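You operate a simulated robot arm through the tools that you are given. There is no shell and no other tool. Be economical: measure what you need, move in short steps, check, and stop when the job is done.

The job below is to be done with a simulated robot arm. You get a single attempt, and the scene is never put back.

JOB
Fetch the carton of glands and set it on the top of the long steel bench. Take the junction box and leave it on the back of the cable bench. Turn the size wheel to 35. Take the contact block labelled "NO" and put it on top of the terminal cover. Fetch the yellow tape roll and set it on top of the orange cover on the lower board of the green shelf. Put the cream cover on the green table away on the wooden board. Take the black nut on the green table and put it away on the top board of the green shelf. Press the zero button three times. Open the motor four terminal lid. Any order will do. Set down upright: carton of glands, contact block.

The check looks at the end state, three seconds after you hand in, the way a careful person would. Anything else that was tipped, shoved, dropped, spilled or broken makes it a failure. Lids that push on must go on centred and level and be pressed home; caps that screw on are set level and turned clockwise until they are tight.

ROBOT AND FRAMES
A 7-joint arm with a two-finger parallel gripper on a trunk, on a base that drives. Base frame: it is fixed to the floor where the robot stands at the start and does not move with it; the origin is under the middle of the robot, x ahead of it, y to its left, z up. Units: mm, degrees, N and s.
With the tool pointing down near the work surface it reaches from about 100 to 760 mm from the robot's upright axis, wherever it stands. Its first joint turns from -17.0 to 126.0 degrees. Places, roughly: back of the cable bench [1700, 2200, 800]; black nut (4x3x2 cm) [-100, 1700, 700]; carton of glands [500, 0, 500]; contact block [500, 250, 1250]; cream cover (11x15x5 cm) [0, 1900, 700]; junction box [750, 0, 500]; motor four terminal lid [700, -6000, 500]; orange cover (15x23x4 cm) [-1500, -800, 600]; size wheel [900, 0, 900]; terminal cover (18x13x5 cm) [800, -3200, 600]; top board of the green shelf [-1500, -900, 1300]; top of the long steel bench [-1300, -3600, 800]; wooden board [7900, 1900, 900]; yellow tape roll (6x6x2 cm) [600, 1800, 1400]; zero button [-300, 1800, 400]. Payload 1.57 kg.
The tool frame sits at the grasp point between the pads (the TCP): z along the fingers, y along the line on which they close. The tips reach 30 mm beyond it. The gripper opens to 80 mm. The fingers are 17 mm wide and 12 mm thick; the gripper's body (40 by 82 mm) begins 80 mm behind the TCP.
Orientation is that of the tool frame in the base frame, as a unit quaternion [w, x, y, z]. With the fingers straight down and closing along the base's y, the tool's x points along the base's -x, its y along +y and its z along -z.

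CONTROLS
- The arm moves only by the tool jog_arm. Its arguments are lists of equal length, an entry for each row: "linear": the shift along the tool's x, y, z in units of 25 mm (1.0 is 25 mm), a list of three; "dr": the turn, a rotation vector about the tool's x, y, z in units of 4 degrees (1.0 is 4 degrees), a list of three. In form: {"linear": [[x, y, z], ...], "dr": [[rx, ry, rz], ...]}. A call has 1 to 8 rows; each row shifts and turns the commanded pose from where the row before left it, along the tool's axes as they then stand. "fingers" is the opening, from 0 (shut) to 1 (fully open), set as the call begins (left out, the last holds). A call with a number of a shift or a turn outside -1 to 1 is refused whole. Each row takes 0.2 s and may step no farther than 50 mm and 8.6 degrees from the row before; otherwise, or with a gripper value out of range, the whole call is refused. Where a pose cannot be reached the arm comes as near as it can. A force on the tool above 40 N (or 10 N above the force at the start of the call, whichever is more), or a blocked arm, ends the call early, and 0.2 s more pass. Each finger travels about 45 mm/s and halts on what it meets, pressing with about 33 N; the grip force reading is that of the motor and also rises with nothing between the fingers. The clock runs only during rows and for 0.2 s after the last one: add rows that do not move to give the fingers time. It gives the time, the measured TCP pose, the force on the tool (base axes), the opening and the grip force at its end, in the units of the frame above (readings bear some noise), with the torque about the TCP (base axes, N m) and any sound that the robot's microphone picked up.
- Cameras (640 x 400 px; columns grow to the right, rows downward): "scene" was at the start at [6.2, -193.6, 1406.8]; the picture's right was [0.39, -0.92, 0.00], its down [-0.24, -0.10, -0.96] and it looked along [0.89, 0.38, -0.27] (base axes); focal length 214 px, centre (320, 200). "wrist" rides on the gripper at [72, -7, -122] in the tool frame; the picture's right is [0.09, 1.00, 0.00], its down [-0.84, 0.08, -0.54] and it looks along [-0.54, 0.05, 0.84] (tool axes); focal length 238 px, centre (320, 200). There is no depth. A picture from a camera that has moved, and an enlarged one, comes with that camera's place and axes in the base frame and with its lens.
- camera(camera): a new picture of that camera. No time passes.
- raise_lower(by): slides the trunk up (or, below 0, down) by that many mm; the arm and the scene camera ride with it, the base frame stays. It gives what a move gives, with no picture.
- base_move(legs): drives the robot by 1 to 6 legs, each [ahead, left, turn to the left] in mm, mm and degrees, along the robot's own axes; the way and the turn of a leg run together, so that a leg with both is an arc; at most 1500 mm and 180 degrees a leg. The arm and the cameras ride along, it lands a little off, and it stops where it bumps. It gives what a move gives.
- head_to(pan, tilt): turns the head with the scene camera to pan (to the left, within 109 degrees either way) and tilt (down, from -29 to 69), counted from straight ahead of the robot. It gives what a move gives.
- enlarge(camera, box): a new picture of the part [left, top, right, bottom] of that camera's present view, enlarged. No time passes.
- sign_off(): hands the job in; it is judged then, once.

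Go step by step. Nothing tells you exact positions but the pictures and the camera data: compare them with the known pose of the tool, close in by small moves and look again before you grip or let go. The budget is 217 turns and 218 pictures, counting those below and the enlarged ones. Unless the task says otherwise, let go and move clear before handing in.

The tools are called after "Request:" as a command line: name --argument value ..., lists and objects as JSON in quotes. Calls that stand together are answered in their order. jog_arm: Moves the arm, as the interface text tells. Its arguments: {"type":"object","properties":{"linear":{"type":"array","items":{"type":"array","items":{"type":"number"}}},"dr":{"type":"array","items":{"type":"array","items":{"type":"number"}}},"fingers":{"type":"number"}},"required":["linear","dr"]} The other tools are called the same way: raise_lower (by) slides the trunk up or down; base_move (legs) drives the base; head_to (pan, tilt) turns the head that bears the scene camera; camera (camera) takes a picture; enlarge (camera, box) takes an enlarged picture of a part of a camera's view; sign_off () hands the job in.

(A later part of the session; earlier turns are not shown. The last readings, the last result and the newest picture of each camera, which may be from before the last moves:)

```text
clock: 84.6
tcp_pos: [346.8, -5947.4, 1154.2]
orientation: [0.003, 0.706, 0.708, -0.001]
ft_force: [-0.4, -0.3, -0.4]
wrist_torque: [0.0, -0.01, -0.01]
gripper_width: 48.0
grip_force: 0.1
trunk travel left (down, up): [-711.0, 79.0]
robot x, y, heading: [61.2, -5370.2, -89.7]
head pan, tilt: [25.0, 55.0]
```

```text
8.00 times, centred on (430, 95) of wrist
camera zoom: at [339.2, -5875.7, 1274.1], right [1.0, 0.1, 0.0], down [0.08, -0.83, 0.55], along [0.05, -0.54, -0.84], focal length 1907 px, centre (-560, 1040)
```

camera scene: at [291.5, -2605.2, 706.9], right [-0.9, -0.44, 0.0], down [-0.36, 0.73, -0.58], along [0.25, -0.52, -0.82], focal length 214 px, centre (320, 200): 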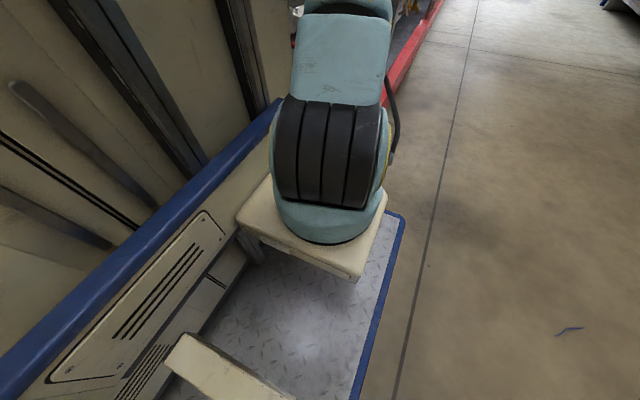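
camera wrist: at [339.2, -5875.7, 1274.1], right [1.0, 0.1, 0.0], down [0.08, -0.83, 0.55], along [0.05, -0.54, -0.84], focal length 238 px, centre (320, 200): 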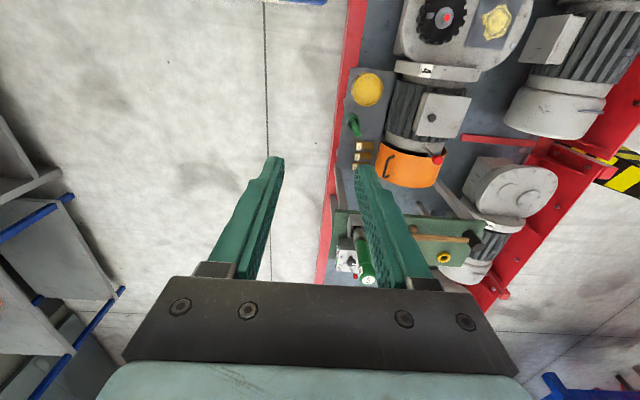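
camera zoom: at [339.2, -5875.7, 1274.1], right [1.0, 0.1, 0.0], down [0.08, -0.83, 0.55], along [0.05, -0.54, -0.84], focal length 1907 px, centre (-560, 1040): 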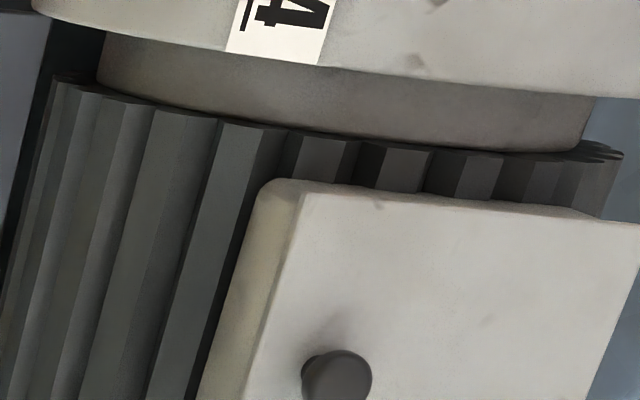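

Motor 4's terminal lid has a knob near its -x edge at about (685,-6018), hinge likely on the +x side. I drive 430 mm on and swing the arm left.

Request:
base_move --legs '[[430, 0, 0]]'

Request:
jog_arm --linear '[[0.2, 1, 0], [0.2, 1, 0], [0.2, 1, 0], [0.2, 1, 0], [0.2, 1, 0], [0.2, 1, 0], [0.2, 1, 0], [0.2, 1, 0]]' --dr '[[0, 0, -1], [0, 0, -1], [0, 0, -1], [0, 0, -1], [0, 0, -1], [0, 0, -1], [0, 0, -1], [0, 0, -1]]' --fingers 0.6

Request:
jog_arm --linear '[[0.2, 1, 0], [0.2, 1, 0], [0.1, 1, 0], [0, 1, 0], [0, 1, 0], [0, 1, 0], [0, 1, 0], [0, 1, 0]]' --dr '[[0, 0, -1], [0, 0, -1], [0, 0, -1], [0, 0, -1], [0, 0, -1], [0, 0, -1], [0, 0, -1], [0, 0, -1]]'

Request:
jog_arm --linear '[[0, 1, 0], [0, 1, 0], [0, 1, 0], [0, 1, 0], [0, 1, 0], [0, 1, 0], [0, 0, 0]]' --dr '[[0, 0, -1], [0, 0, -1], [0, 0, -1], [0, 0, -1], [0, 0, -1], [0, 0, -1], [0, 0, 0]]'

Request:
camera --camera "wrist"

```text
clock: 87.2
tcp_pos: [346.8, -6377.2, 1153.5]
orientation: [0.003, 0.706, 0.708, -0.001]
ft_force: [0.0, 0.0, 0.2]
wrist_torque: [0.01, 0.01, 0.01]
gripper_width: 47.9
grip_force: 0.1
trunk travel left (down, up): [-711.0, 79.0]
robot x, y, heading: [59.4, -5798.4, -90.0]
head pan, tilt: [25.0, 55.0]
```

```text
clock: 89.0
tcp_pos: [417.3, -6322.7, 1148.1]
orientation: [0.004, 0.484, 0.875, 0.0]
ft_force: [-0.5, -0.7, -0.6]
wrist_torque: [0.02, 0.01, 0.03]
gripper_width: 48.1
grip_force: 0.1
out of reach, approached as far as the arm can: row 3, 4, 5, 6, 8
trunk travel left (down, up): [-711.0, 79.0]
robot x, y, heading: [58.9, -5795.9, -89.6]
head pan, tilt: [25.0, 55.0]
```

```text
clock: 90.8
tcp_pos: [414.1, -6264.6, 1169.5]
orientation: [0.003, 0.226, 0.974, -0.001]
ft_force: [0.5, -1.0, -1.2]
wrist_torque: [0.04, -0.02, 0.0]
gripper_width: 47.9
grip_force: 0.0
out of reach, approached as far as the arm can: row 1, 2, 4, 5, 7, 8
trunk travel left (down, up): [-711.0, 79.0]
robot x, y, heading: [60.6, -5792.8, -89.9]
head pan, tilt: [25.0, 55.0]
```

```text
clock: 92.6
tcp_pos: [396.6, -6204.7, 1184.9]
orientation: [-0.007, 0.038, 0.999, 0.004]
ft_force: [0.3, 1.0, -0.5]
wrist_torque: [0.0, 0.0, 0.0]
gripper_width: 48.2
grip_force: 0.0
out of reach, approached as far as the arm can: row 1, 2, 6
trunk travel left (down, up): [-711.0, 79.0]
robot x, y, heading: [61.0, -5796.4, -90.0]
head pan, tilt: [25.0, 55.0]
stopped in row 7: the arm was blocked; the commanded pose is now the measured one
```

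```text
180 pictures are left
camera wrist: at [325.3, -6206.4, 1306.5], right [-0.02, 1.0, 0.01], down [0.85, 0.01, 0.53], along [0.53, 0.02, -0.85], focal length 238 px, centre (320, 200)
```

wrist: 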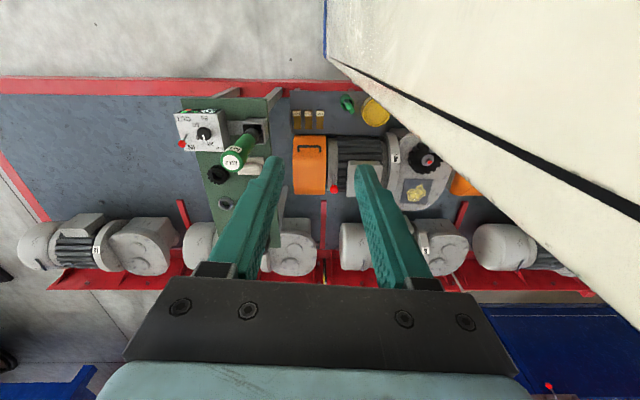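

The robot's own tower blocks the arm on its left side, so I must face the pallet instead. I return the tool to its default yaw, then turn the robot to heading 0 and approach.

Request:
jog_arm --linear '[[0, -0.6, 0], [0, -0.6, 0], [0, -0.4, 0], [0, -0.4, 0], [0, -0.4, 0], [0, -0.4, 0], [0, -0.4, 0], [0, -0.4, 0]]' --dr '[[0, 0, 1], [0, 0, 1], [0, 0, 1], [0, 0, 1], [0, 0, 1], [0, 0, 1], [0, 0, 1], [0, 0, 1]]'

Request:
jog_arm --linear '[[0, -0.4, 0], [0, -0.4, 0], [0, -0.4, 0], [0, -0.4, 0], [0, -0.4, 0], [0, -0.4, 0], [0, -0.4, 0], [0, -0.4, 0]]' --dr '[[0, 0, 1], [0, 0, 1], [0, 0, 1], [0, 0, 1], [0, 0, 1], [0, 0, 1], [0, 0, 1], [0, 0, 1]]'

Request:
jog_arm --linear '[[0, -0.4, 0], [0, -0.4, 0], [0, -0.4, 0], [0, -0.4, 0], [0, -0.4, 0], [0, 0, 0]]' --dr '[[0, 0, 1], [0, 0, 1], [0, 0, 1], [0, 0, 1], [0, 0, 1], [0, 0, 0]]'

Request:
base_move --legs '[[0, -250, 0], [340, 0, 0], [0, 0, 90]]'

Request:
camera --camera "wrist"

```text
clock: 94.4
tcp_pos: [371.8, -6286.2, 1185.0]
orientation: [-0.005, 0.308, 0.951, 0.003]
ft_force: [0.0, 0.2, 1.1]
wrist_torque: [0.03, -0.01, 0.01]
gripper_width: 48.0
grip_force: 0.2
trunk travel left (down, up): [-711.0, 79.0]
robot x, y, heading: [58.4, -5794.0, -89.8]
head pan, tilt: [25.0, 55.0]
```

```text
clock: 96.2
tcp_pos: [310.5, -6337.2, 1184.3]
orientation: [-0.006, 0.558, 0.83, 0.002]
ft_force: [-0.5, -0.3, 0.8]
wrist_torque: [-0.02, 0.0, 0.0]
gripper_width: 47.7
grip_force: 0.1
trunk travel left (down, up): [-711.0, 79.0]
robot x, y, heading: [56.6, -5796.0, -89.9]
head pan, tilt: [25.0, 55.0]
```

```text
clock: 97.6
tcp_pos: [264.1, -6342.0, 1189.7]
orientation: [-0.003, 0.693, 0.721, -0.002]
ft_force: [-0.6, -0.5, 0.4]
wrist_torque: [0.03, -0.02, 0.02]
gripper_width: 47.7
grip_force: 0.0
trunk travel left (down, up): [-711.0, 79.0]
robot x, y, heading: [60.6, -5794.5, -89.8]
head pan, tilt: [25.0, 55.0]
```

```text
clock: 105.1
tcp_pos: [354.4, -5924.7, 1189.3]
orientation: [-0.001, -0.028, 1.0, -0.005]
ft_force: [-0.1, -0.5, -0.9]
wrist_torque: [0.01, -0.01, 0.01]
gripper_width: 47.6
grip_force: 0.1
trunk travel left (down, up): [-711.0, 79.0]
robot x, y, heading: [-189.4, -6136.9, 0.8]
head pan, tilt: [25.0, 55.0]
```

```text
179 pictures are left
camera wrist: at [282.6, -5934.0, 1311.1], right [-0.15, 0.99, -0.01], down [0.83, 0.13, 0.54], along [0.54, 0.07, -0.84], focal length 238 px, centre (320, 200)
```

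wrist: 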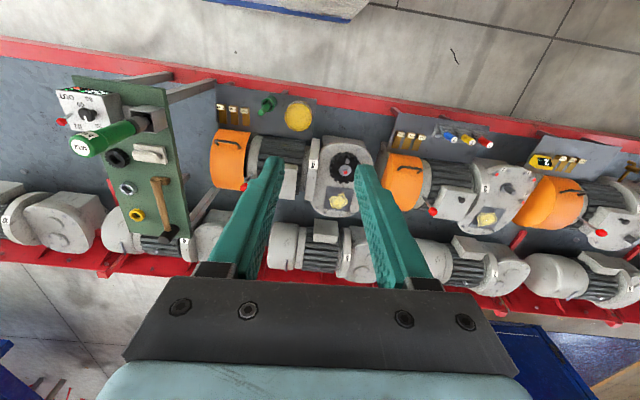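

Request:
base_move --legs '[[225, 0, -0.8]]'

Request:
jog_arm --linear '[[0, -1, 0], [0, -1, 0], [0, -1, 0], [0, -1, 0], [0, 0, 0]]' --dr '[[-0.143, -0.03, 0.7], [0, 0, 0], [0, 0, 0], [0, 0, 0], [0, 0, 0]]'

Request:
camera --camera "wrist"

```text
clock: 106.8
tcp_pos: [583.5, -5931.0, 1189.2]
orientation: [-0.001, -0.021, 1.0, -0.004]
ft_force: [1.2, -0.7, 0.1]
wrist_torque: [0.0, 0.02, -0.02]
gripper_width: 47.8
grip_force: 0.0
trunk travel left (down, up): [-711.0, 79.0]
robot x, y, heading: [35.8, -6132.3, 0.0]
head pan, tilt: [25.0, 55.0]
```

```text
clock: 108.0
tcp_pos: [582.5, -6030.4, 1190.0]
orientation: [0.0, 0.004, 1.0, 0.0]
ft_force: [-0.1, -0.3, -0.4]
wrist_torque: [-0.01, 0.01, -0.01]
gripper_width: 48.2
grip_force: 0.0
trunk travel left (down, up): [-711.0, 79.0]
robot x, y, heading: [36.5, -6135.2, -0.3]
head pan, tilt: [25.0, 55.0]
```

```text
178 pictures are left
camera wrist: at [510.3, -6036.9, 1310.2], right [-0.08, 1.0, 0.0], down [0.84, 0.07, 0.54], along [0.54, 0.05, -0.84], focal length 238 px, centre (320, 200)
```

wrist: 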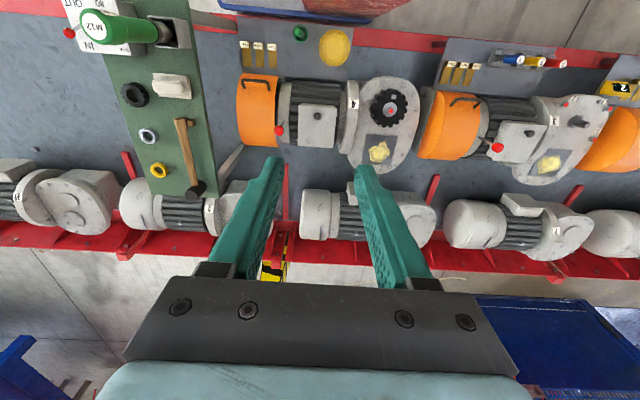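

Request:
raise_lower --by -350

Request:
enlarge --camera "wrist" --box '[240, 0, 400, 120]'

```text
clock: 111.5
tcp_pos: [582.1, -6030.3, 839.6]
orientation: [-0.001, 0.004, 1.0, 0.001]
ft_force: [0.0, 0.2, 0.7]
wrist_torque: [0.01, -0.02, -0.02]
gripper_width: 48.0
grip_force: 0.1
trunk travel left (down, up): [-361.0, 429.0]
robot x, y, heading: [41.1, -6133.7, 0.1]
head pan, tilt: [25.0, 55.0]
```

```text
3.33 times, centred on (320, 60) of wrist
camera zoom: at [510.3, -6036.7, 960.2], right [-0.08, 1.0, 0.0], down [0.84, 0.07, 0.54], along [0.54, 0.05, -0.84], focal length 794 px, centre (320, 667)
```

zoom: 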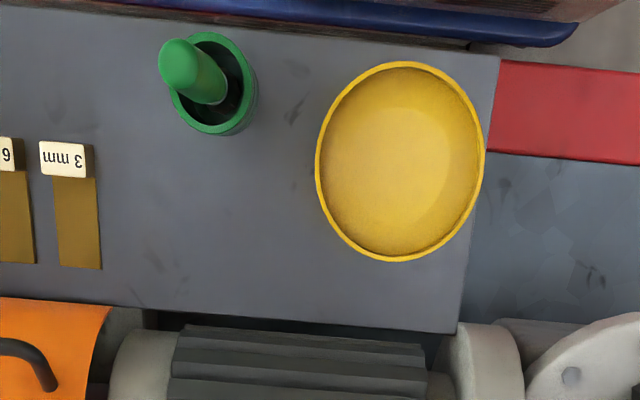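

Request:
camera --camera "wrist"

Request:
enlarge --camera "wrist" --box '[240, 90, 400, 210]'

```text
176 pictures are left
camera wrist: at [510.3, -6036.7, 960.2], right [-0.08, 1.0, 0.0], down [0.84, 0.07, 0.54], along [0.54, 0.05, -0.84], focal length 238 px, centre (320, 200)
```

wrist: 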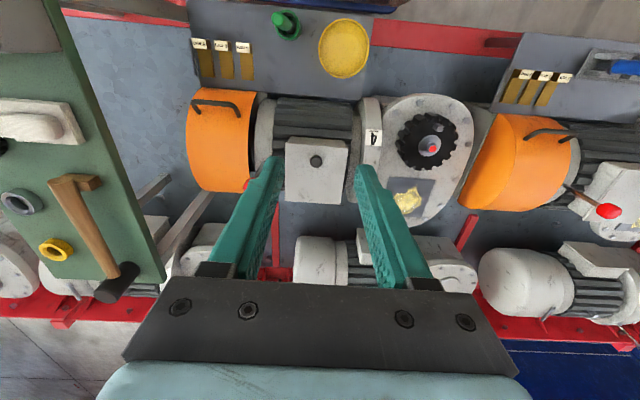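

```text
3.33 times, centred on (320, 150) of wrist
camera zoom: at [510.3, -6036.7, 960.2], right [-0.08, 1.0, 0.0], down [0.84, 0.07, 0.54], along [0.54, 0.05, -0.84], focal length 794 px, centre (320, 367)
```

zoom: 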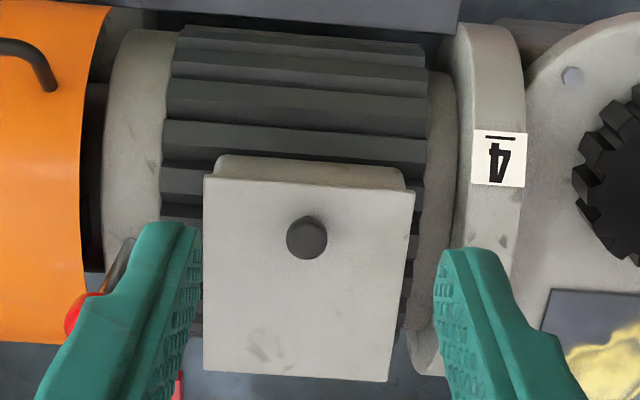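

Knob is at about (698,-6026,529); hinge on the far side. Move above the knob.

Request:
jog_arm --linear '[[-0.58, 0.02, 1], [-0.58, 0.02, 1], [-0.58, 0.02, 1], [-0.58, 0.02, 1], [-0.58, 0.02, 1], [-0.58, 0.02, 1], [-0.58, 0.02, 1], [-0.58, 0.02, 1]]' --dr '[[0, 0, 0], [0, 0, 0], [0, 0, 0], [0, 0, 0], [0, 0, 0], [0, 0, 0], [0, 0, 0], [0, 0, 0]]' --fingers 0.8

Request:
camera --camera "wrist"

```text
clock: 113.3
tcp_pos: [699.3, -6026.6, 638.7]
orientation: [0.001, 0.004, 1.0, 0.001]
ft_force: [-0.1, -0.2, -0.2]
wrist_torque: [-0.02, 0.02, 0.03]
gripper_width: 64.2
grip_force: 0.2
trunk travel left (down, up): [-361.0, 429.0]
robot x, y, heading: [33.8, -6132.3, -0.0]
head pan, tilt: [25.0, 55.0]
```

```text
174 pictures are left
camera wrist: at [627.1, -6033.1, 759.6], right [-0.08, 1.0, 0.0], down [0.84, 0.07, 0.54], along [0.54, 0.05, -0.84], focal length 238 px, centre (320, 200)
```

wrist: 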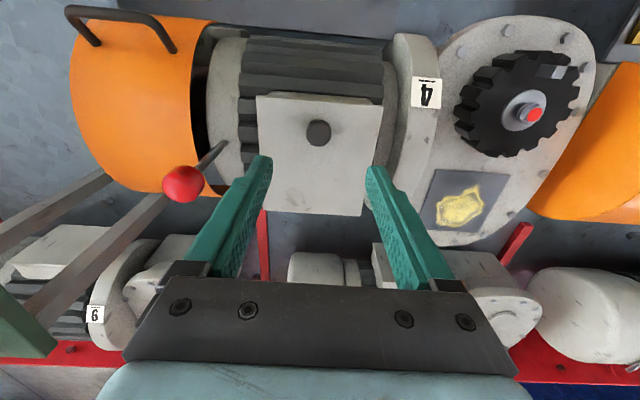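

Request:
jog_arm --linear '[[0.1, -0.08, 1], [0, 0, 1], [0, 0, 0.8], [0, 0, 0.3], [0, 0, 0.2], [0, 0, 0.2], [0, 0, 0.2], [0, 0, 0]]' --dr '[[0, 0, 0], [0, 0, 0], [0, 0, 0], [0, 0, 0], [0, 0, 0], [0, 0, 0], [0, 0, 0], [0, 0, 0]]'

Request:
camera --camera "wrist"

```text
clock: 115.1
tcp_pos: [696.1, -6028.9, 547.9]
orientation: [0.001, 0.005, 1.0, 0.001]
ft_force: [-3.4, -0.6, 15.5]
wrist_torque: [-0.57, -0.01, -0.19]
gripper_width: 64.6
grip_force: 0.4
trunk travel left (down, up): [-361.0, 429.0]
robot x, y, heading: [38.2, -6136.2, 0.5]
head pan, tilt: [25.0, 55.0]
```

```text
173 pictures are left
camera wrist: at [623.8, -6034.9, 668.7], right [-0.08, 1.0, 0.0], down [0.84, 0.07, 0.54], along [0.54, 0.05, -0.84], focal length 238 px, centre (320, 200)
```

wrist: 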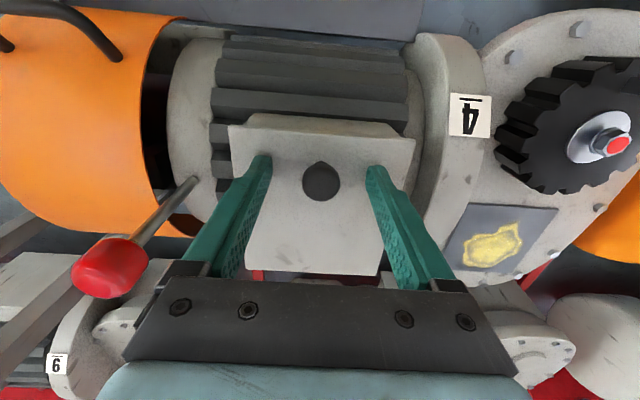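

Request:
jog_arm --linear '[[0.1, 0, -0.12], [0, 0, 0]]' --dr '[[0, 0, 0], [0, 0, 0]]'

Request:
jog_arm --linear '[[0, 0, 0], [0, 0, 0], [0, 0, 0], [0, 0, 0], [0, 0, 0], [0, 0, 0]]' --dr '[[0, 0, 0], [0, 0, 0], [0, 0, 0], [0, 0, 0], [0, 0, 0], [0, 0, 0]]' --fingers 0

```text
clock: 115.7
tcp_pos: [693.0, -6030.0, 548.6]
orientation: [0.0, 0.003, 1.0, 0.002]
ft_force: [0.1, 0.3, 0.2]
wrist_torque: [-0.01, 0.02, -0.01]
gripper_width: 64.1
grip_force: 0.1
trunk travel left (down, up): [-361.0, 429.0]
robot x, y, heading: [36.8, -6133.4, -0.1]
head pan, tilt: [25.0, 55.0]
```

```text
clock: 117.1
tcp_pos: [693.8, -6028.7, 549.6]
orientation: [0.0, 0.003, 1.0, 0.001]
ft_force: [1.2, 7.3, -0.8]
wrist_torque: [0.06, 0.04, 0.0]
gripper_width: 23.3
grip_force: 36.0
trunk travel left (down, up): [-361.0, 429.0]
robot x, y, heading: [34.7, -6134.6, 0.0]
head pan, tilt: [25.0, 55.0]
```

Knob held. Begin to swing the lid up about the far hinge, following the rotation.

Request:
jog_arm --linear '[[-0.12, 0, -0.3], [-0.12, 0, -0.3], [-0.12, 0, -0.3], [-0.12, 0, -0.3], [0, 0, 0]]' --dr '[[0, 1, 0], [0, 1, 0], [0, 1, 0], [0, 1, 0], [0, 0, 0]]'

Request:
camera --camera "wrist"

```text
clock: 118.3
tcp_pos: [709.0, -6027.8, 580.0]
orientation: [-0.14, 0.004, 0.99, 0.002]
ft_force: [-4.4, 14.3, 6.3]
wrist_torque: [0.16, -0.44, -0.03]
gripper_width: 23.3
grip_force: 35.0
trunk travel left (down, up): [-361.0, 429.0]
robot x, y, heading: [35.9, -6139.9, 0.0]
head pan, tilt: [25.0, 55.0]
```

```text
172 pictures are left
camera wrist: at [673.0, -6034.9, 715.0], right [-0.08, 1.0, 0.03], down [0.95, 0.07, 0.29], along [0.29, 0.05, -0.96], focal length 238 px, centre (320, 200)
```

wrist: 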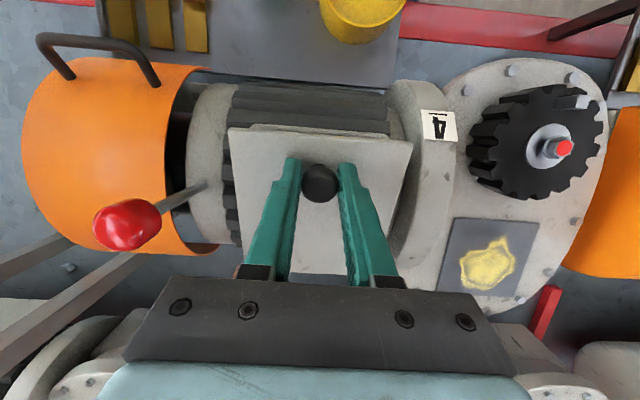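

It follows. Continue.

Request:
jog_arm --linear '[[-0.12, 0.04, -0.3], [-0.12, 0.04, -0.3], [-0.12, 0, -0.3], [-0.12, 0, -0.3], [-0.12, 0, -0.3], [-0.12, 0, -0.3], [0, 0, 0]]' --dr '[[0, 1, 0], [0, 1, 0], [0, 1, 0], [0, 1, 0], [0, 1, 0], [0, 1, 0], [0, 0, 0]]'

Request:
camera --camera "wrist"

```text
clock: 119.9
tcp_pos: [744.5, -6027.8, 611.3]
orientation: [-0.342, 0.003, 0.94, 0.002]
ft_force: [-6.8, 0.3, 17.3]
wrist_torque: [-0.03, -0.41, 0.07]
gripper_width: 23.5
grip_force: 35.3
trunk travel left (down, up): [-361.0, 429.0]
robot x, y, heading: [36.3, -6135.8, -0.2]
head pan, tilt: [25.0, 55.0]
```

```text
171 pictures are left
camera wrist: at [767.0, -6035.0, 750.4], right [-0.06, 1.0, 0.06], down [0.99, 0.07, -0.12], along [-0.13, 0.05, -0.99], focal length 238 px, centre (320, 200)
```

wrist: 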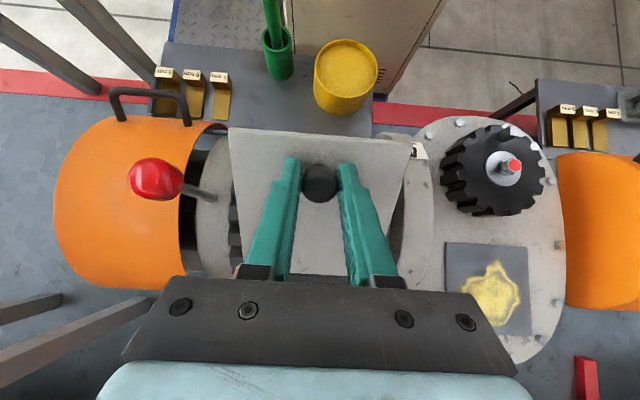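

Request:
jog_arm --linear '[[-0.12, 0, -0.3], [-0.12, 0, -0.3], [-0.12, 0, -0.3], [-0.12, 0, -0.3], [-0.12, 0, -0.3], [-0.12, 0, -0.3], [0, 0, 0]]' --dr '[[0, 1, 0], [0, 1, 0], [0, 1, 0], [0, 1, 0], [0, 1, 0], [0, 1, 0], [0, 0, 0]]'

Request:
camera --camera "wrist"

```text
clock: 120.6
tcp_pos: [739.2, -6028.6, 613.8]
orientation: [-0.408, 0.002, 0.913, 0.007]
ft_force: [5.1, 6.2, -11.8]
wrist_torque: [-0.12, 0.18, 0.11]
gripper_width: 23.4
grip_force: 35.4
out of reach, approached as far as the arm can: row 2, 3
trunk travel left (down, up): [-361.0, 429.0]
robot x, y, heading: [36.5, -6132.4, 0.1]
head pan, tilt: [25.0, 55.0]
stopped in row 3: the force on the tool passed its limit at 57 N (the readings are from after the stop); the commanded pose is now the measured one
```

```text
170 pictures are left
camera wrist: at [782.3, -6036.7, 748.1], right [-0.05, 1.0, 0.08], down [0.96, 0.07, -0.26], along [-0.26, 0.06, -0.96], focal length 238 px, centre (320, 200)
```

wrist: 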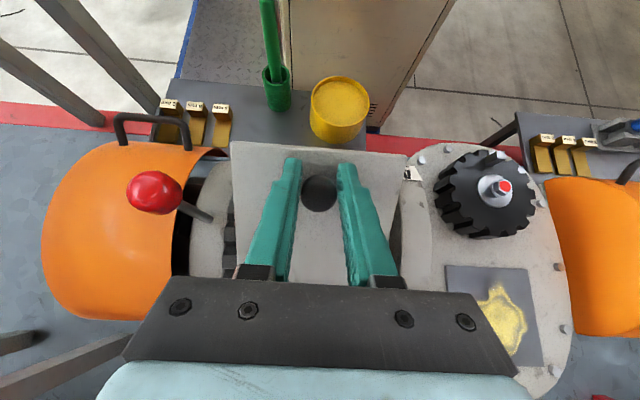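

Tilt reach is exhausted at ~46°. I test whether the lid holds by itself, opening the fingers a little.

Request:
jog_arm --linear '[[0, 0, 0], [0, 0, 0], [0, 0, 0]]' --dr '[[0, 0, 0], [0, 0, 0], [0, 0, 0]]' --fingers 0.42

Request:
camera --camera "wrist"

```text
clock: 121.4
tcp_pos: [739.7, -6027.9, 615.4]
orientation: [-0.407, 0.002, 0.913, 0.007]
ft_force: [-0.1, 0.4, -0.4]
wrist_torque: [0.02, 0.0, -0.02]
gripper_width: 33.5
grip_force: 0.1
trunk travel left (down, up): [-361.0, 429.0]
robot x, y, heading: [35.1, -6134.6, 0.1]
head pan, tilt: [25.0, 55.0]
```

```text
169 pictures are left
camera wrist: at [782.2, -6037.3, 750.1], right [-0.05, 1.0, 0.08], down [0.96, 0.07, -0.26], along [-0.27, 0.06, -0.96], focal length 238 px, centre (320, 200)
```

wrist: 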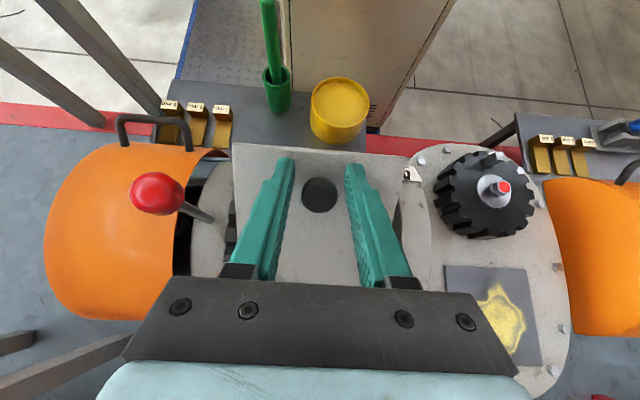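

The lid stays put. I withdraw, swing around to the near side with fingers shut and push it over from below.

Request:
jog_arm --linear '[[0, 0, -1], [0, 0, -1], [0, 0, -1], [0.48, 0, -0.17], [0.48, 0, -0.17], [0.48, 0, -0.17], [0.48, 0, -0.17], [0.48, 0, -0.17]]' --dr '[[0, 0, 0], [0, 0, 0], [0, 0, 0], [0, -1, 0], [0, -1, 0], [0, -1, 0], [0, -1, 0], [0, -1, 0]]'

Request:
jog_arm --linear '[[0.5, 0, -0.3], [0.5, 0, -0.3], [0.5, 0, -0.3], [0.5, 0, -0.2], [0.5, 0, -0.2], [0.5, 0, -0.2], [0.5, 0, -0.2], [0.5, 0, 0]]' --dr '[[0, -1, 0], [0, -1, 0], [0, -1, 0], [0, -1, 0], [0, -1, 0], [0, -1, 0], [0, -1, 0], [0, -1, 0]]' --fingers 0

Request:
camera --camera "wrist"

```text
clock: 123.2
tcp_pos: [708.9, -6036.6, 691.9]
orientation: [-0.243, 0.004, 0.97, 0.007]
ft_force: [-0.4, 0.5, -0.2]
wrist_torque: [0.02, 0.01, 0.01]
gripper_width: 33.6
grip_force: 0.0
out of reach, approached as far as the arm can: row 1, 2, 3
trunk travel left (down, up): [-361.0, 429.0]
robot x, y, heading: [33.9, -6131.8, 0.1]
head pan, tilt: [25.0, 55.0]
```

```text
clock: 125.0
tcp_pos: [624.6, -6036.0, 756.3]
orientation: [0.033, 0.005, 0.999, 0.006]
ft_force: [0.1, -0.3, -0.2]
wrist_torque: [-0.01, -0.01, 0.02]
gripper_width: 0.0
grip_force: 21.3
trunk travel left (down, up): [-361.0, 429.0]
robot x, y, heading: [38.6, -6135.1, -0.1]
head pan, tilt: [25.0, 55.0]
```

```text
168 pictures are left
camera wrist: at [544.4, -6043.7, 872.1], right [-0.08, 1.0, 0.01], down [0.8, 0.06, 0.6], along [0.6, 0.05, -0.8], focal length 238 px, centre (320, 200)
```

wrist: 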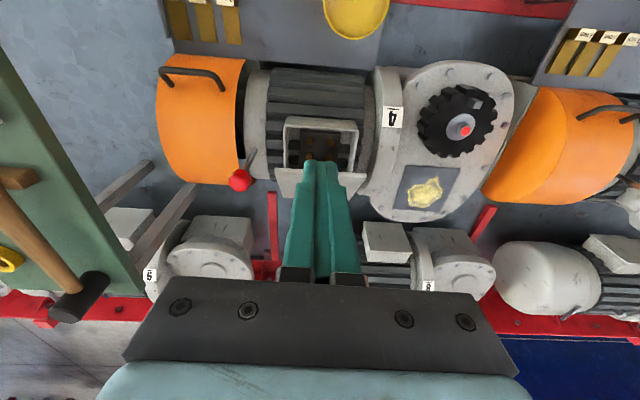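

Request:
jog_arm --linear '[[0, 0, 1], [0, 0, 1], [0, 0, 1], [0, 0, 1], [0, 0, 1], [-1, 0, 0], [-1, 0, 0], [-1, 0, 0]]' --dr '[[0, -1, 0], [0, -1, 0], [0, -1, 0], [0, -1, 0], [0, 0, 0], [0, 0, 0], [0, 0, 0], [0, 0, 0]]'

Request:
camera --camera "wrist"

```text
clock: 126.8
tcp_pos: [722.1, -6034.9, 660.1]
orientation: [0.173, 0.006, 0.985, 0.004]
ft_force: [-0.1, -0.6, 0.3]
wrist_torque: [0.0, 0.01, -0.03]
gripper_width: 0.0
grip_force: 21.4
trunk travel left (down, up): [-361.0, 429.0]
robot x, y, heading: [35.5, -6135.9, 0.3]
head pan, tilt: [25.0, 55.0]
```

```text
167 pictures are left
camera wrist: at [611.6, -6042.1, 748.7], right [-0.08, 1.0, -0.02], down [0.6, 0.06, 0.8], along [0.79, 0.05, -0.61], focal length 238 px, centre (320, 200)
```

wrist: 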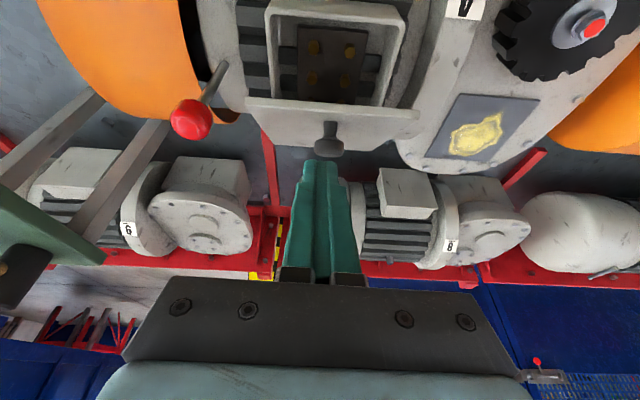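

Fingertips are still above the lid edge; I back up, dip under the free edge and push forward.

Request:
jog_arm --linear '[[0.94, 0, -0.34], [0.94, 0, -0.34], [0.94, 0, -0.34], [0.34, 0, 0.94], [0.34, 0, 0.94], [0, 0, 0]]' --dr '[[0, 0, 0], [0, 0, 0], [0, 0, 0], [0, 0, 0], [0, 0, 0], [0, 0, 0]]'

Request:
camera --camera "wrist"

```text
clock: 128.2
tcp_pos: [645.0, -6033.9, 610.0]
orientation: [0.173, 0.006, 0.985, 0.005]
ft_force: [-0.2, 0.3, 0.9]
wrist_torque: [0.02, 0.0, 0.01]
gripper_width: 0.0
grip_force: 21.2
trunk travel left (down, up): [-361.0, 429.0]
robot x, y, heading: [35.8, -6130.6, 0.5]
head pan, tilt: [25.0, 55.0]
```

```text
166 pictures are left
camera wrist: at [536.5, -6040.4, 699.2], right [-0.08, 1.0, -0.02], down [0.6, 0.06, 0.79], along [0.79, 0.05, -0.61], focal length 238 px, centre (320, 200)
```

wrist: 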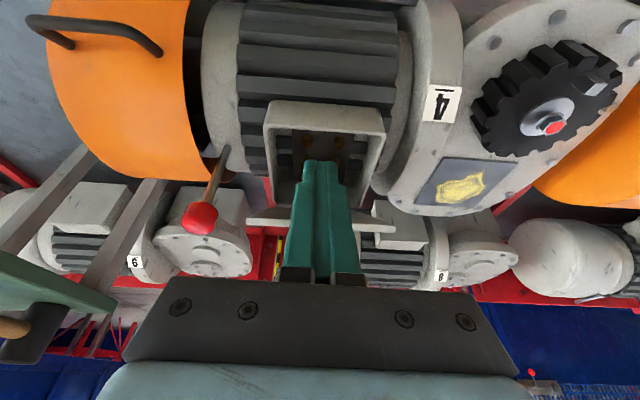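

Request:
jog_arm --linear '[[-0.94, 0, 0.34], [-0.94, 0, 0.34], [-0.94, 0, 0.34], [-0.94, 0, 0.34], [-0.94, 0, 0.34], [-0.94, 0, 0.34], [0, 0, 0]]' --dr '[[0, 0, 0], [0, 0, 0], [0, 0, 0], [0, 0, 0], [0, 0, 0], [0, 0, 0], [0, 0, 0]]'

Request:
camera --camera "wrist"

```text
clock: 129.1
tcp_pos: [731.1, -6034.5, 615.8]
orientation: [0.175, 0.006, 0.984, 0.005]
ft_force: [-15.1, -5.9, 25.7]
wrist_torque: [-0.01, -0.3, -0.08]
gripper_width: 0.3
grip_force: 21.4
trunk travel left (down, up): [-361.0, 429.0]
robot x, y, heading: [37.2, -6133.8, 0.1]
head pan, tilt: [25.0, 55.0]
stopped in row 4: the force on the tool passed its limit at 61 N (the readings are from after the stop); the commanded pose is now the measured one
```

```text
165 pictures are left
camera wrist: at [621.4, -6041.9, 704.9], right [-0.08, 1.0, -0.02], down [0.6, 0.06, 0.8], along [0.8, 0.05, -0.6], focal length 238 px, centre (320, 200)
```

wrist: 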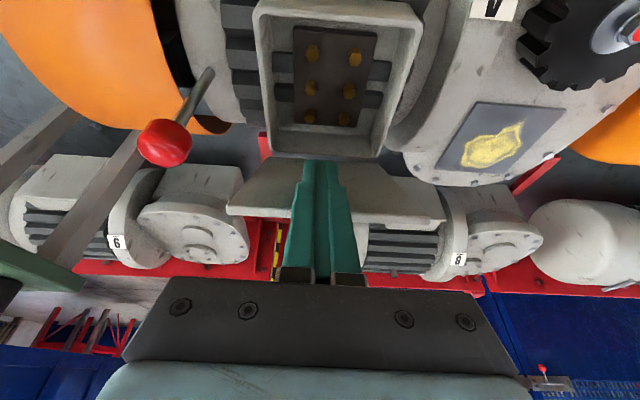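

Lid is now ~56°. Push more, upward and forward.

Request:
jog_arm --linear '[[0.2, 0, -0.3], [-0.6, 0, -0.4], [-0.6, 0, -0.4], [-0.6, 0, -0.4], [-0.6, 0, -0.2], [-0.6, 0, 0], [-0.8, 0, 0.1], [-0.8, 0, 0.2]]' --dr '[[0, 0, 0], [0, 0, 0], [0, 0, 0], [0, 0, 0], [0, 0, 0], [0, 0, 0], [0, 0, 0], [0, 0, 0]]'

Request:
camera --camera "wrist"

```text
clock: 130.9
tcp_pos: [823.4, -6036.9, 684.2]
orientation: [0.174, 0.006, 0.985, 0.005]
ft_force: [0.2, -0.5, 0.3]
wrist_torque: [0.01, -0.03, -0.02]
gripper_width: 0.0
grip_force: 21.2
trunk travel left (down, up): [-361.0, 429.0]
robot x, y, heading: [34.7, -6132.5, -0.0]
head pan, tilt: [25.0, 55.0]
```

```text
164 pictures are left
camera wrist: at [713.3, -6043.7, 772.6], right [-0.08, 1.0, -0.02], down [0.6, 0.06, 0.8], along [0.8, 0.05, -0.6], focal length 238 px, centre (320, 200)
```

wrist: 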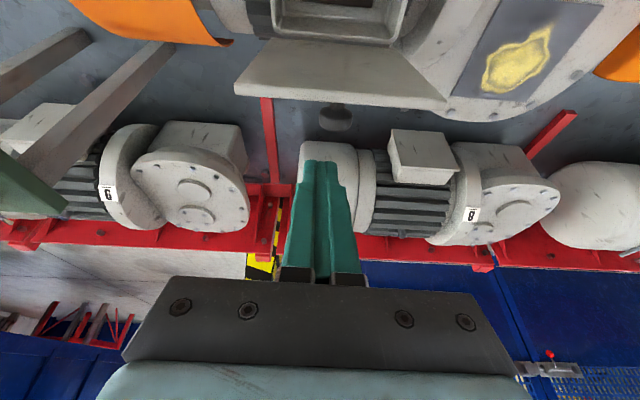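

Lid ~82°. One more push past vertical.

Request:
jog_arm --linear '[[0.94, 0, -0.34], [0.94, 0, -0.34], [0.94, 0, -0.34], [0.94, 0, -0.34], [0.34, 0, 0.94], [0.2, 0, 0.56], [0, 0, 0]]' --dr '[[0, 0, 0], [0, 0, 0], [0, 0, 0], [0, 0, 0], [0, 0, 0], [0, 0, 0], [0, 0, 0]]'

Request:
jog_arm --linear '[[-0.94, 0, 0.34], [-0.94, 0, 0.34], [-0.94, 0, 0.34], [-0.94, 0, 0.34], [-0.94, 0, 0.34], [0, 0, 0]]' --dr '[[0, 0, 0], [0, 0, 0], [0, 0, 0], [0, 0, 0], [0, 0, 0], [0, 0, 0]]'

Request:
camera --camera "wrist"

```text
clock: 132.5
tcp_pos: [723.3, -6035.4, 643.8]
orientation: [0.175, 0.006, 0.985, 0.004]
ft_force: [-0.6, 0.1, -0.1]
wrist_torque: [0.04, 0.02, -0.01]
gripper_width: 0.1
grip_force: 21.3
trunk travel left (down, up): [-361.0, 429.0]
robot x, y, heading: [36.0, -6134.2, 0.2]
head pan, tilt: [25.0, 55.0]
```

```text
clock: 133.5
tcp_pos: [807.5, -6036.4, 641.4]
orientation: [0.167, 0.006, 0.986, 0.002]
ft_force: [-18.6, -2.6, 12.1]
wrist_torque: [-0.05, 0.24, -0.03]
gripper_width: 0.0
grip_force: 21.1
trunk travel left (down, up): [-361.0, 429.0]
robot x, y, heading: [33.3, -6137.4, 0.1]
head pan, tilt: [25.0, 55.0]
stopped in row 4: the force on the tool passed its limit at 61 N (the readings are from after the stop); the commanded pose is now the measured one
```

```text
163 pictures are left
camera wrist: at [698.6, -6042.0, 733.0], right [-0.08, 1.0, -0.02], down [0.61, 0.07, 0.79], along [0.79, 0.04, -0.62], focal length 238 px, centre (320, 200)
```

wrist: 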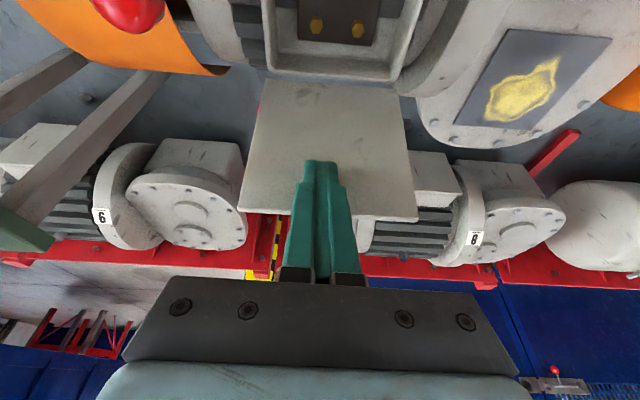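

The lid is past vertical (~100°) and seems at its stop: open. Retreat and go for the next job.

Request:
jog_arm --linear '[[0.94, 0, -0.34], [0.94, 0, -0.34], [0.94, 0, -0.34], [0.94, 0, -0.34], [-0.3, 0, -0.94], [-0.3, 0, -0.94], [-0.3, 0, -0.94], [-0.3, 0, -0.94]]' --dr '[[0, 0, 0], [0, 0, 0], [0, 0, 0], [0, 0, 0], [0, 1, 0], [0, 1, 0], [0, 1, 0], [0, 1, 0]]'

Request:
raise_lower --by 400

Request:
camera --camera "wrist"

```text
clock: 135.3
tcp_pos: [716.5, -6035.8, 740.8]
orientation: [0.028, 0.005, 1.0, 0.004]
ft_force: [0.1, -0.5, -0.5]
wrist_torque: [0.03, 0.02, -0.02]
gripper_width: 0.0
grip_force: 21.2
trunk travel left (down, up): [-361.0, 429.0]
robot x, y, heading: [36.5, -6133.8, 0.3]
head pan, tilt: [25.0, 55.0]
```

```text
clock: 139.1
tcp_pos: [717.7, -6035.5, 1139.5]
orientation: [0.029, 0.006, 1.0, 0.002]
ft_force: [-0.1, 1.1, 0.4]
wrist_torque: [0.02, 0.03, 0.0]
gripper_width: 0.1
grip_force: 21.0
trunk travel left (down, up): [-761.0, 29.0]
robot x, y, heading: [36.4, -6135.2, -0.0]
head pan, tilt: [25.0, 55.0]
```

```text
162 pictures are left
camera wrist: at [637.6, -6042.6, 1256.6], right [-0.08, 1.0, 0.0], down [0.8, 0.06, 0.59], along [0.59, 0.05, -0.81], focal length 238 px, centre (320, 200)
```

wrist: 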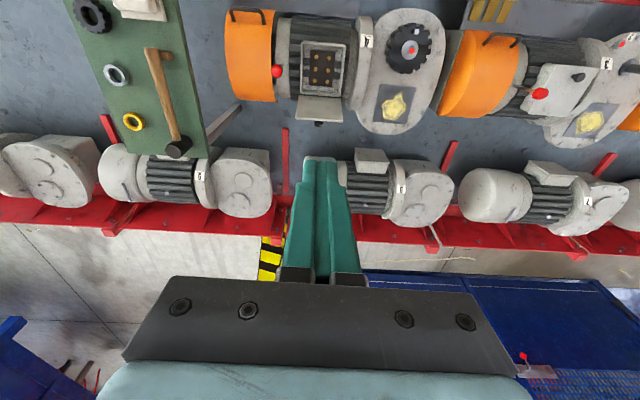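

Lid is visibly open. Now drive back to the wooden bench, approaching its south side facing +y.

Request:
base_move --legs '[[-260, 0, 0], [0, 0, 90], [1500, 0, 0], [1500, 0, 0], [1500, 0, 0], [550, 0, 0]]'

Request:
base_move --legs '[[0, -1000, 0]]'

Request:
raise_lower --by -400

Request:
head_to --pan 0 --tilt 25

Request:
camera --camera "scene"

Request:
camera --camera "wrist"

```text
clock: 168.7
tcp_pos: [-407.8, -402.8, 1139.8]
orientation: [-0.017, 0.707, -0.706, -0.023]
ft_force: [-0.1, 0.6, 0.7]
wrist_torque: [0.01, -0.02, -0.02]
gripper_width: 0.1
grip_force: 21.1
trunk travel left (down, up): [-761.0, 29.0]
robot x, y, heading: [-300.8, -1082.9, 90.8]
head pan, tilt: [25.0, 55.0]
```

```text
clock: 173.8
tcp_pos: [602.5, -392.1, 1139.2]
orientation: [0.019, -0.703, 0.71, 0.023]
ft_force: [0.0, 0.0, 0.3]
wrist_torque: [-0.01, -0.02, 0.01]
gripper_width: 0.0
grip_force: 21.0
trunk travel left (down, up): [-761.0, 29.0]
robot x, y, heading: [700.2, -1076.7, 90.1]
head pan, tilt: [25.0, 55.0]
```

```text
clock: 177.7
tcp_pos: [602.3, -393.0, 739.7]
orientation: [0.019, -0.704, 0.71, 0.022]
ft_force: [0.6, 0.1, -0.2]
wrist_torque: [0.0, 0.0, -0.05]
gripper_width: 0.0
grip_force: 21.5
trunk travel left (down, up): [-361.0, 429.0]
robot x, y, heading: [701.0, -1074.5, 90.5]
head pan, tilt: [25.0, 55.0]
```

```text
clock: 178.6
tcp_pos: [601.7, -391.5, 740.0]
orientation: [0.018, -0.703, 0.71, 0.022]
ft_force: [0.0, -0.3, -0.4]
wrist_torque: [-0.01, 0.0, -0.03]
gripper_width: 0.3
grip_force: 22.4
trunk travel left (down, up): [-361.0, 429.0]
robot x, y, heading: [701.6, -1073.6, 90.4]
head pan, tilt: [0.0, 25.0]
```

```text
161 pictures are left
camera scene: at [931.5, -1059.8, 1001.1], right [1.0, 0.01, 0.0], down [0.0, -0.42, -0.91], along [-0.01, 0.91, -0.42], focal length 214 px, centre (320, 200)
```

scene: 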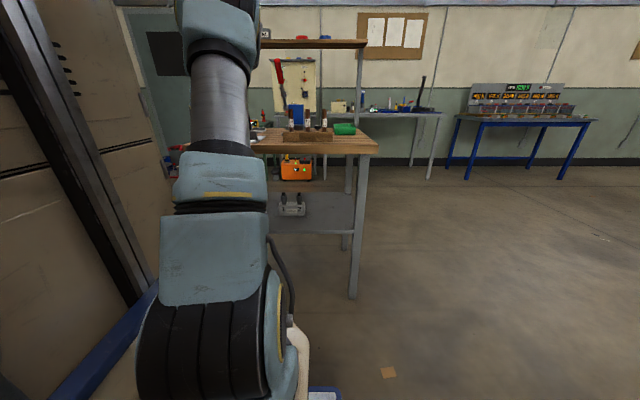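

```text
160 pictures are left
camera wrist: at [608.4, -471.0, 856.6], right [-1.0, -0.08, 0.0], down [-0.07, 0.8, 0.59], along [-0.05, 0.59, -0.81], focal length 238 px, centre (320, 200)
```

wrist: 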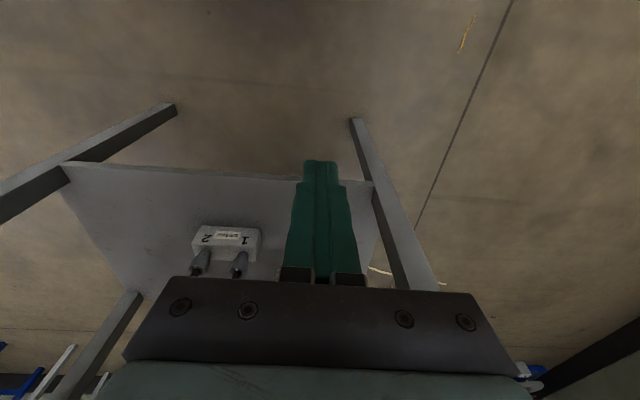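

Request:
enlarge --camera "scene" --box '[220, 20, 400, 260]'

Request:
base_move --legs '[[0, 250, 0]]'

Request:
camera --camera "wrist"

Request:
enlarge --camera "scene" --box '[230, 60, 550, 260]'

```text
1.67 times, centred on (310, 140) of scene
camera zoom: at [931.5, -1059.8, 1001.1], right [1.0, 0.01, 0.0], down [0.0, -0.42, -0.91], along [-0.01, 0.91, -0.42], focal length 358 px, centre (337, 300)
```

zoom: 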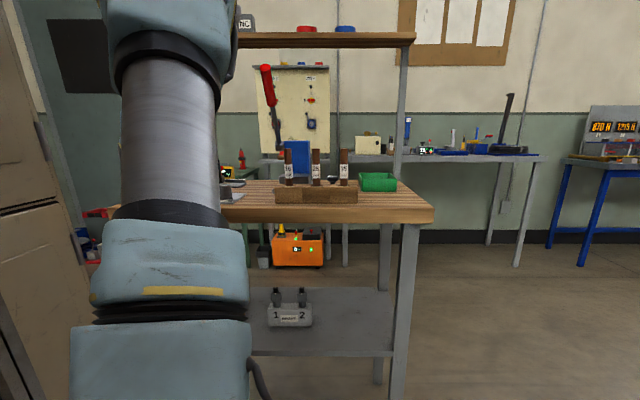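

```text
clock: 180.5
tcp_pos: [348.1, -392.9, 740.1]
orientation: [0.019, -0.704, 0.709, 0.024]
ft_force: [-0.1, 0.2, 0.3]
wrist_torque: [0.01, 0.03, -0.01]
gripper_width: 0.0
grip_force: 21.0
trunk travel left (down, up): [-361.0, 429.0]
robot x, y, heading: [448.0, -1072.4, 90.3]
head pan, tilt: [0.0, 25.0]
```

```text
158 pictures are left
camera wrist: at [354.9, -472.6, 856.6], right [-1.0, -0.09, 0.0], down [-0.07, 0.8, 0.59], along [-0.05, 0.59, -0.81], focal length 238 px, centre (320, 200)
```

wrist: 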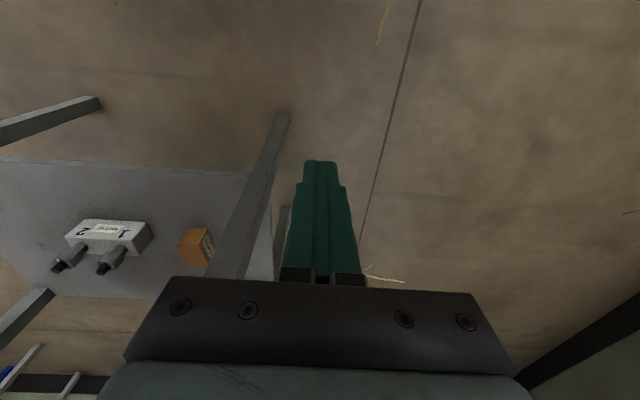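

```text
2.00 times, centred on (390, 160) of scene
camera zoom: at [679.3, -1060.8, 1001.2], right [1.0, 0.01, 0.0], down [0.0, -0.42, -0.91], along [-0.01, 0.91, -0.42], focal length 429 px, centre (180, 280)
```

zoom: 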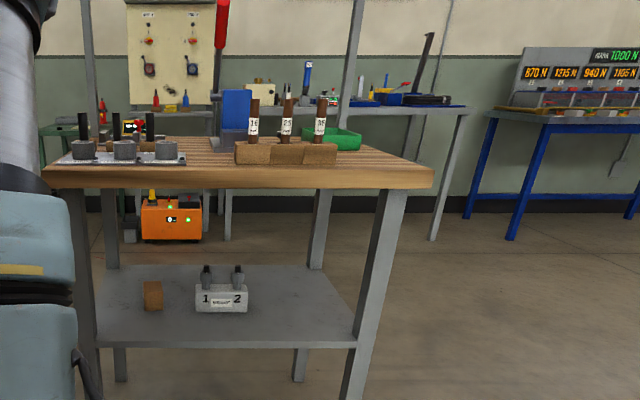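

The bench top is at z≈840 with a lower shelf at ≈464 holding the carton (x≈590) and junction box (x≈776). First the size wheel: raise, shift right, approach.

Request:
raise_lower --by 400

Request:
base_move --legs '[[0, -580, 0], [365, 0, 0]]'

Request:
camera --camera "wrist"

Request:
camera --camera "scene"

```text
clock: 184.3
tcp_pos: [348.2, -394.2, 1140.2]
orientation: [0.018, -0.704, 0.709, 0.023]
ft_force: [0.9, -0.5, 0.0]
wrist_torque: [0.03, 0.0, -0.02]
gripper_width: 0.1
grip_force: 21.5
trunk travel left (down, up): [-761.0, 29.0]
robot x, y, heading: [451.8, -1074.3, 90.4]
head pan, tilt: [0.0, 25.0]
```

```text
clock: 189.5
tcp_pos: [927.4, -25.1, 1140.4]
orientation: [0.018, -0.705, 0.708, 0.023]
ft_force: [0.5, -1.0, 1.1]
wrist_torque: [0.03, -0.03, 0.0]
gripper_width: 0.0
grip_force: 21.5
trunk travel left (down, up): [-761.0, 29.0]
robot x, y, heading: [1025.2, -704.9, 90.6]
head pan, tilt: [0.0, 25.0]
```

```text
156 pictures are left
camera wrist: at [932.6, -103.0, 1256.7], right [-1.0, -0.09, 0.0], down [-0.07, 0.8, 0.59], along [-0.05, 0.59, -0.81], focal length 238 px, centre (320, 200)
```

wrist: 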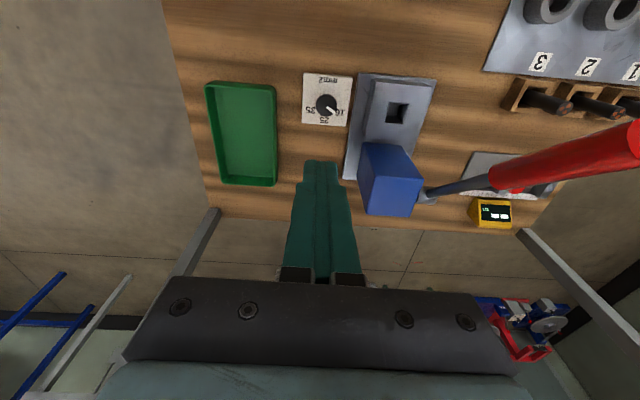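

```text
155 pictures are left
camera scene: at [1258.0, -690.6, 1401.2], right [1.0, 0.01, 0.0], down [0.0, -0.42, -0.91], along [-0.01, 0.91, -0.42], focal length 214 px, centre (320, 200)
```

scene: 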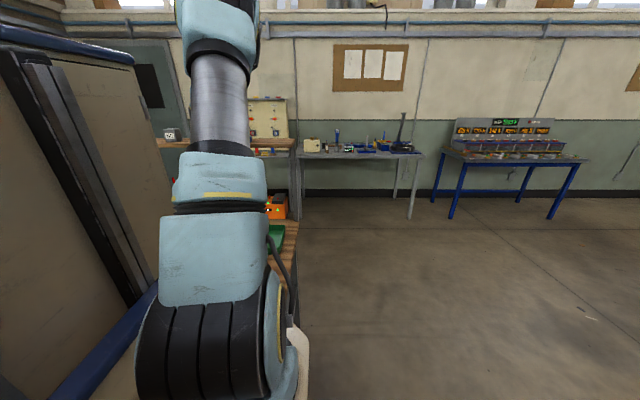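

Request:
enlarge --camera "wrist" --box '[290, 60, 370, 140]'

```text
5.00 times, centred on (330, 100) of wrist
camera zoom: at [932.6, -103.0, 1256.7], right [-1.0, -0.09, 0.0], down [-0.07, 0.8, 0.59], along [-0.05, 0.59, -0.81], focal length 1192 px, centre (270, 700)
```

zoom: 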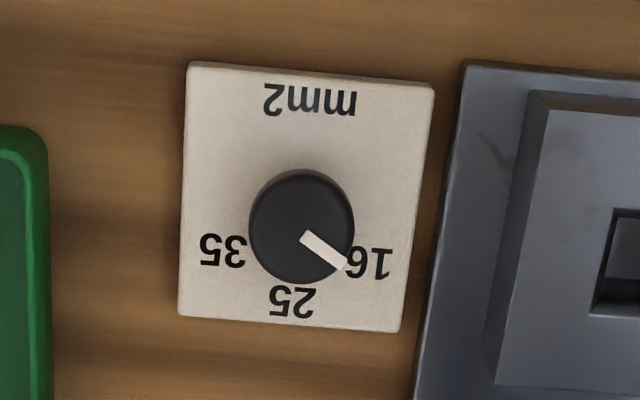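

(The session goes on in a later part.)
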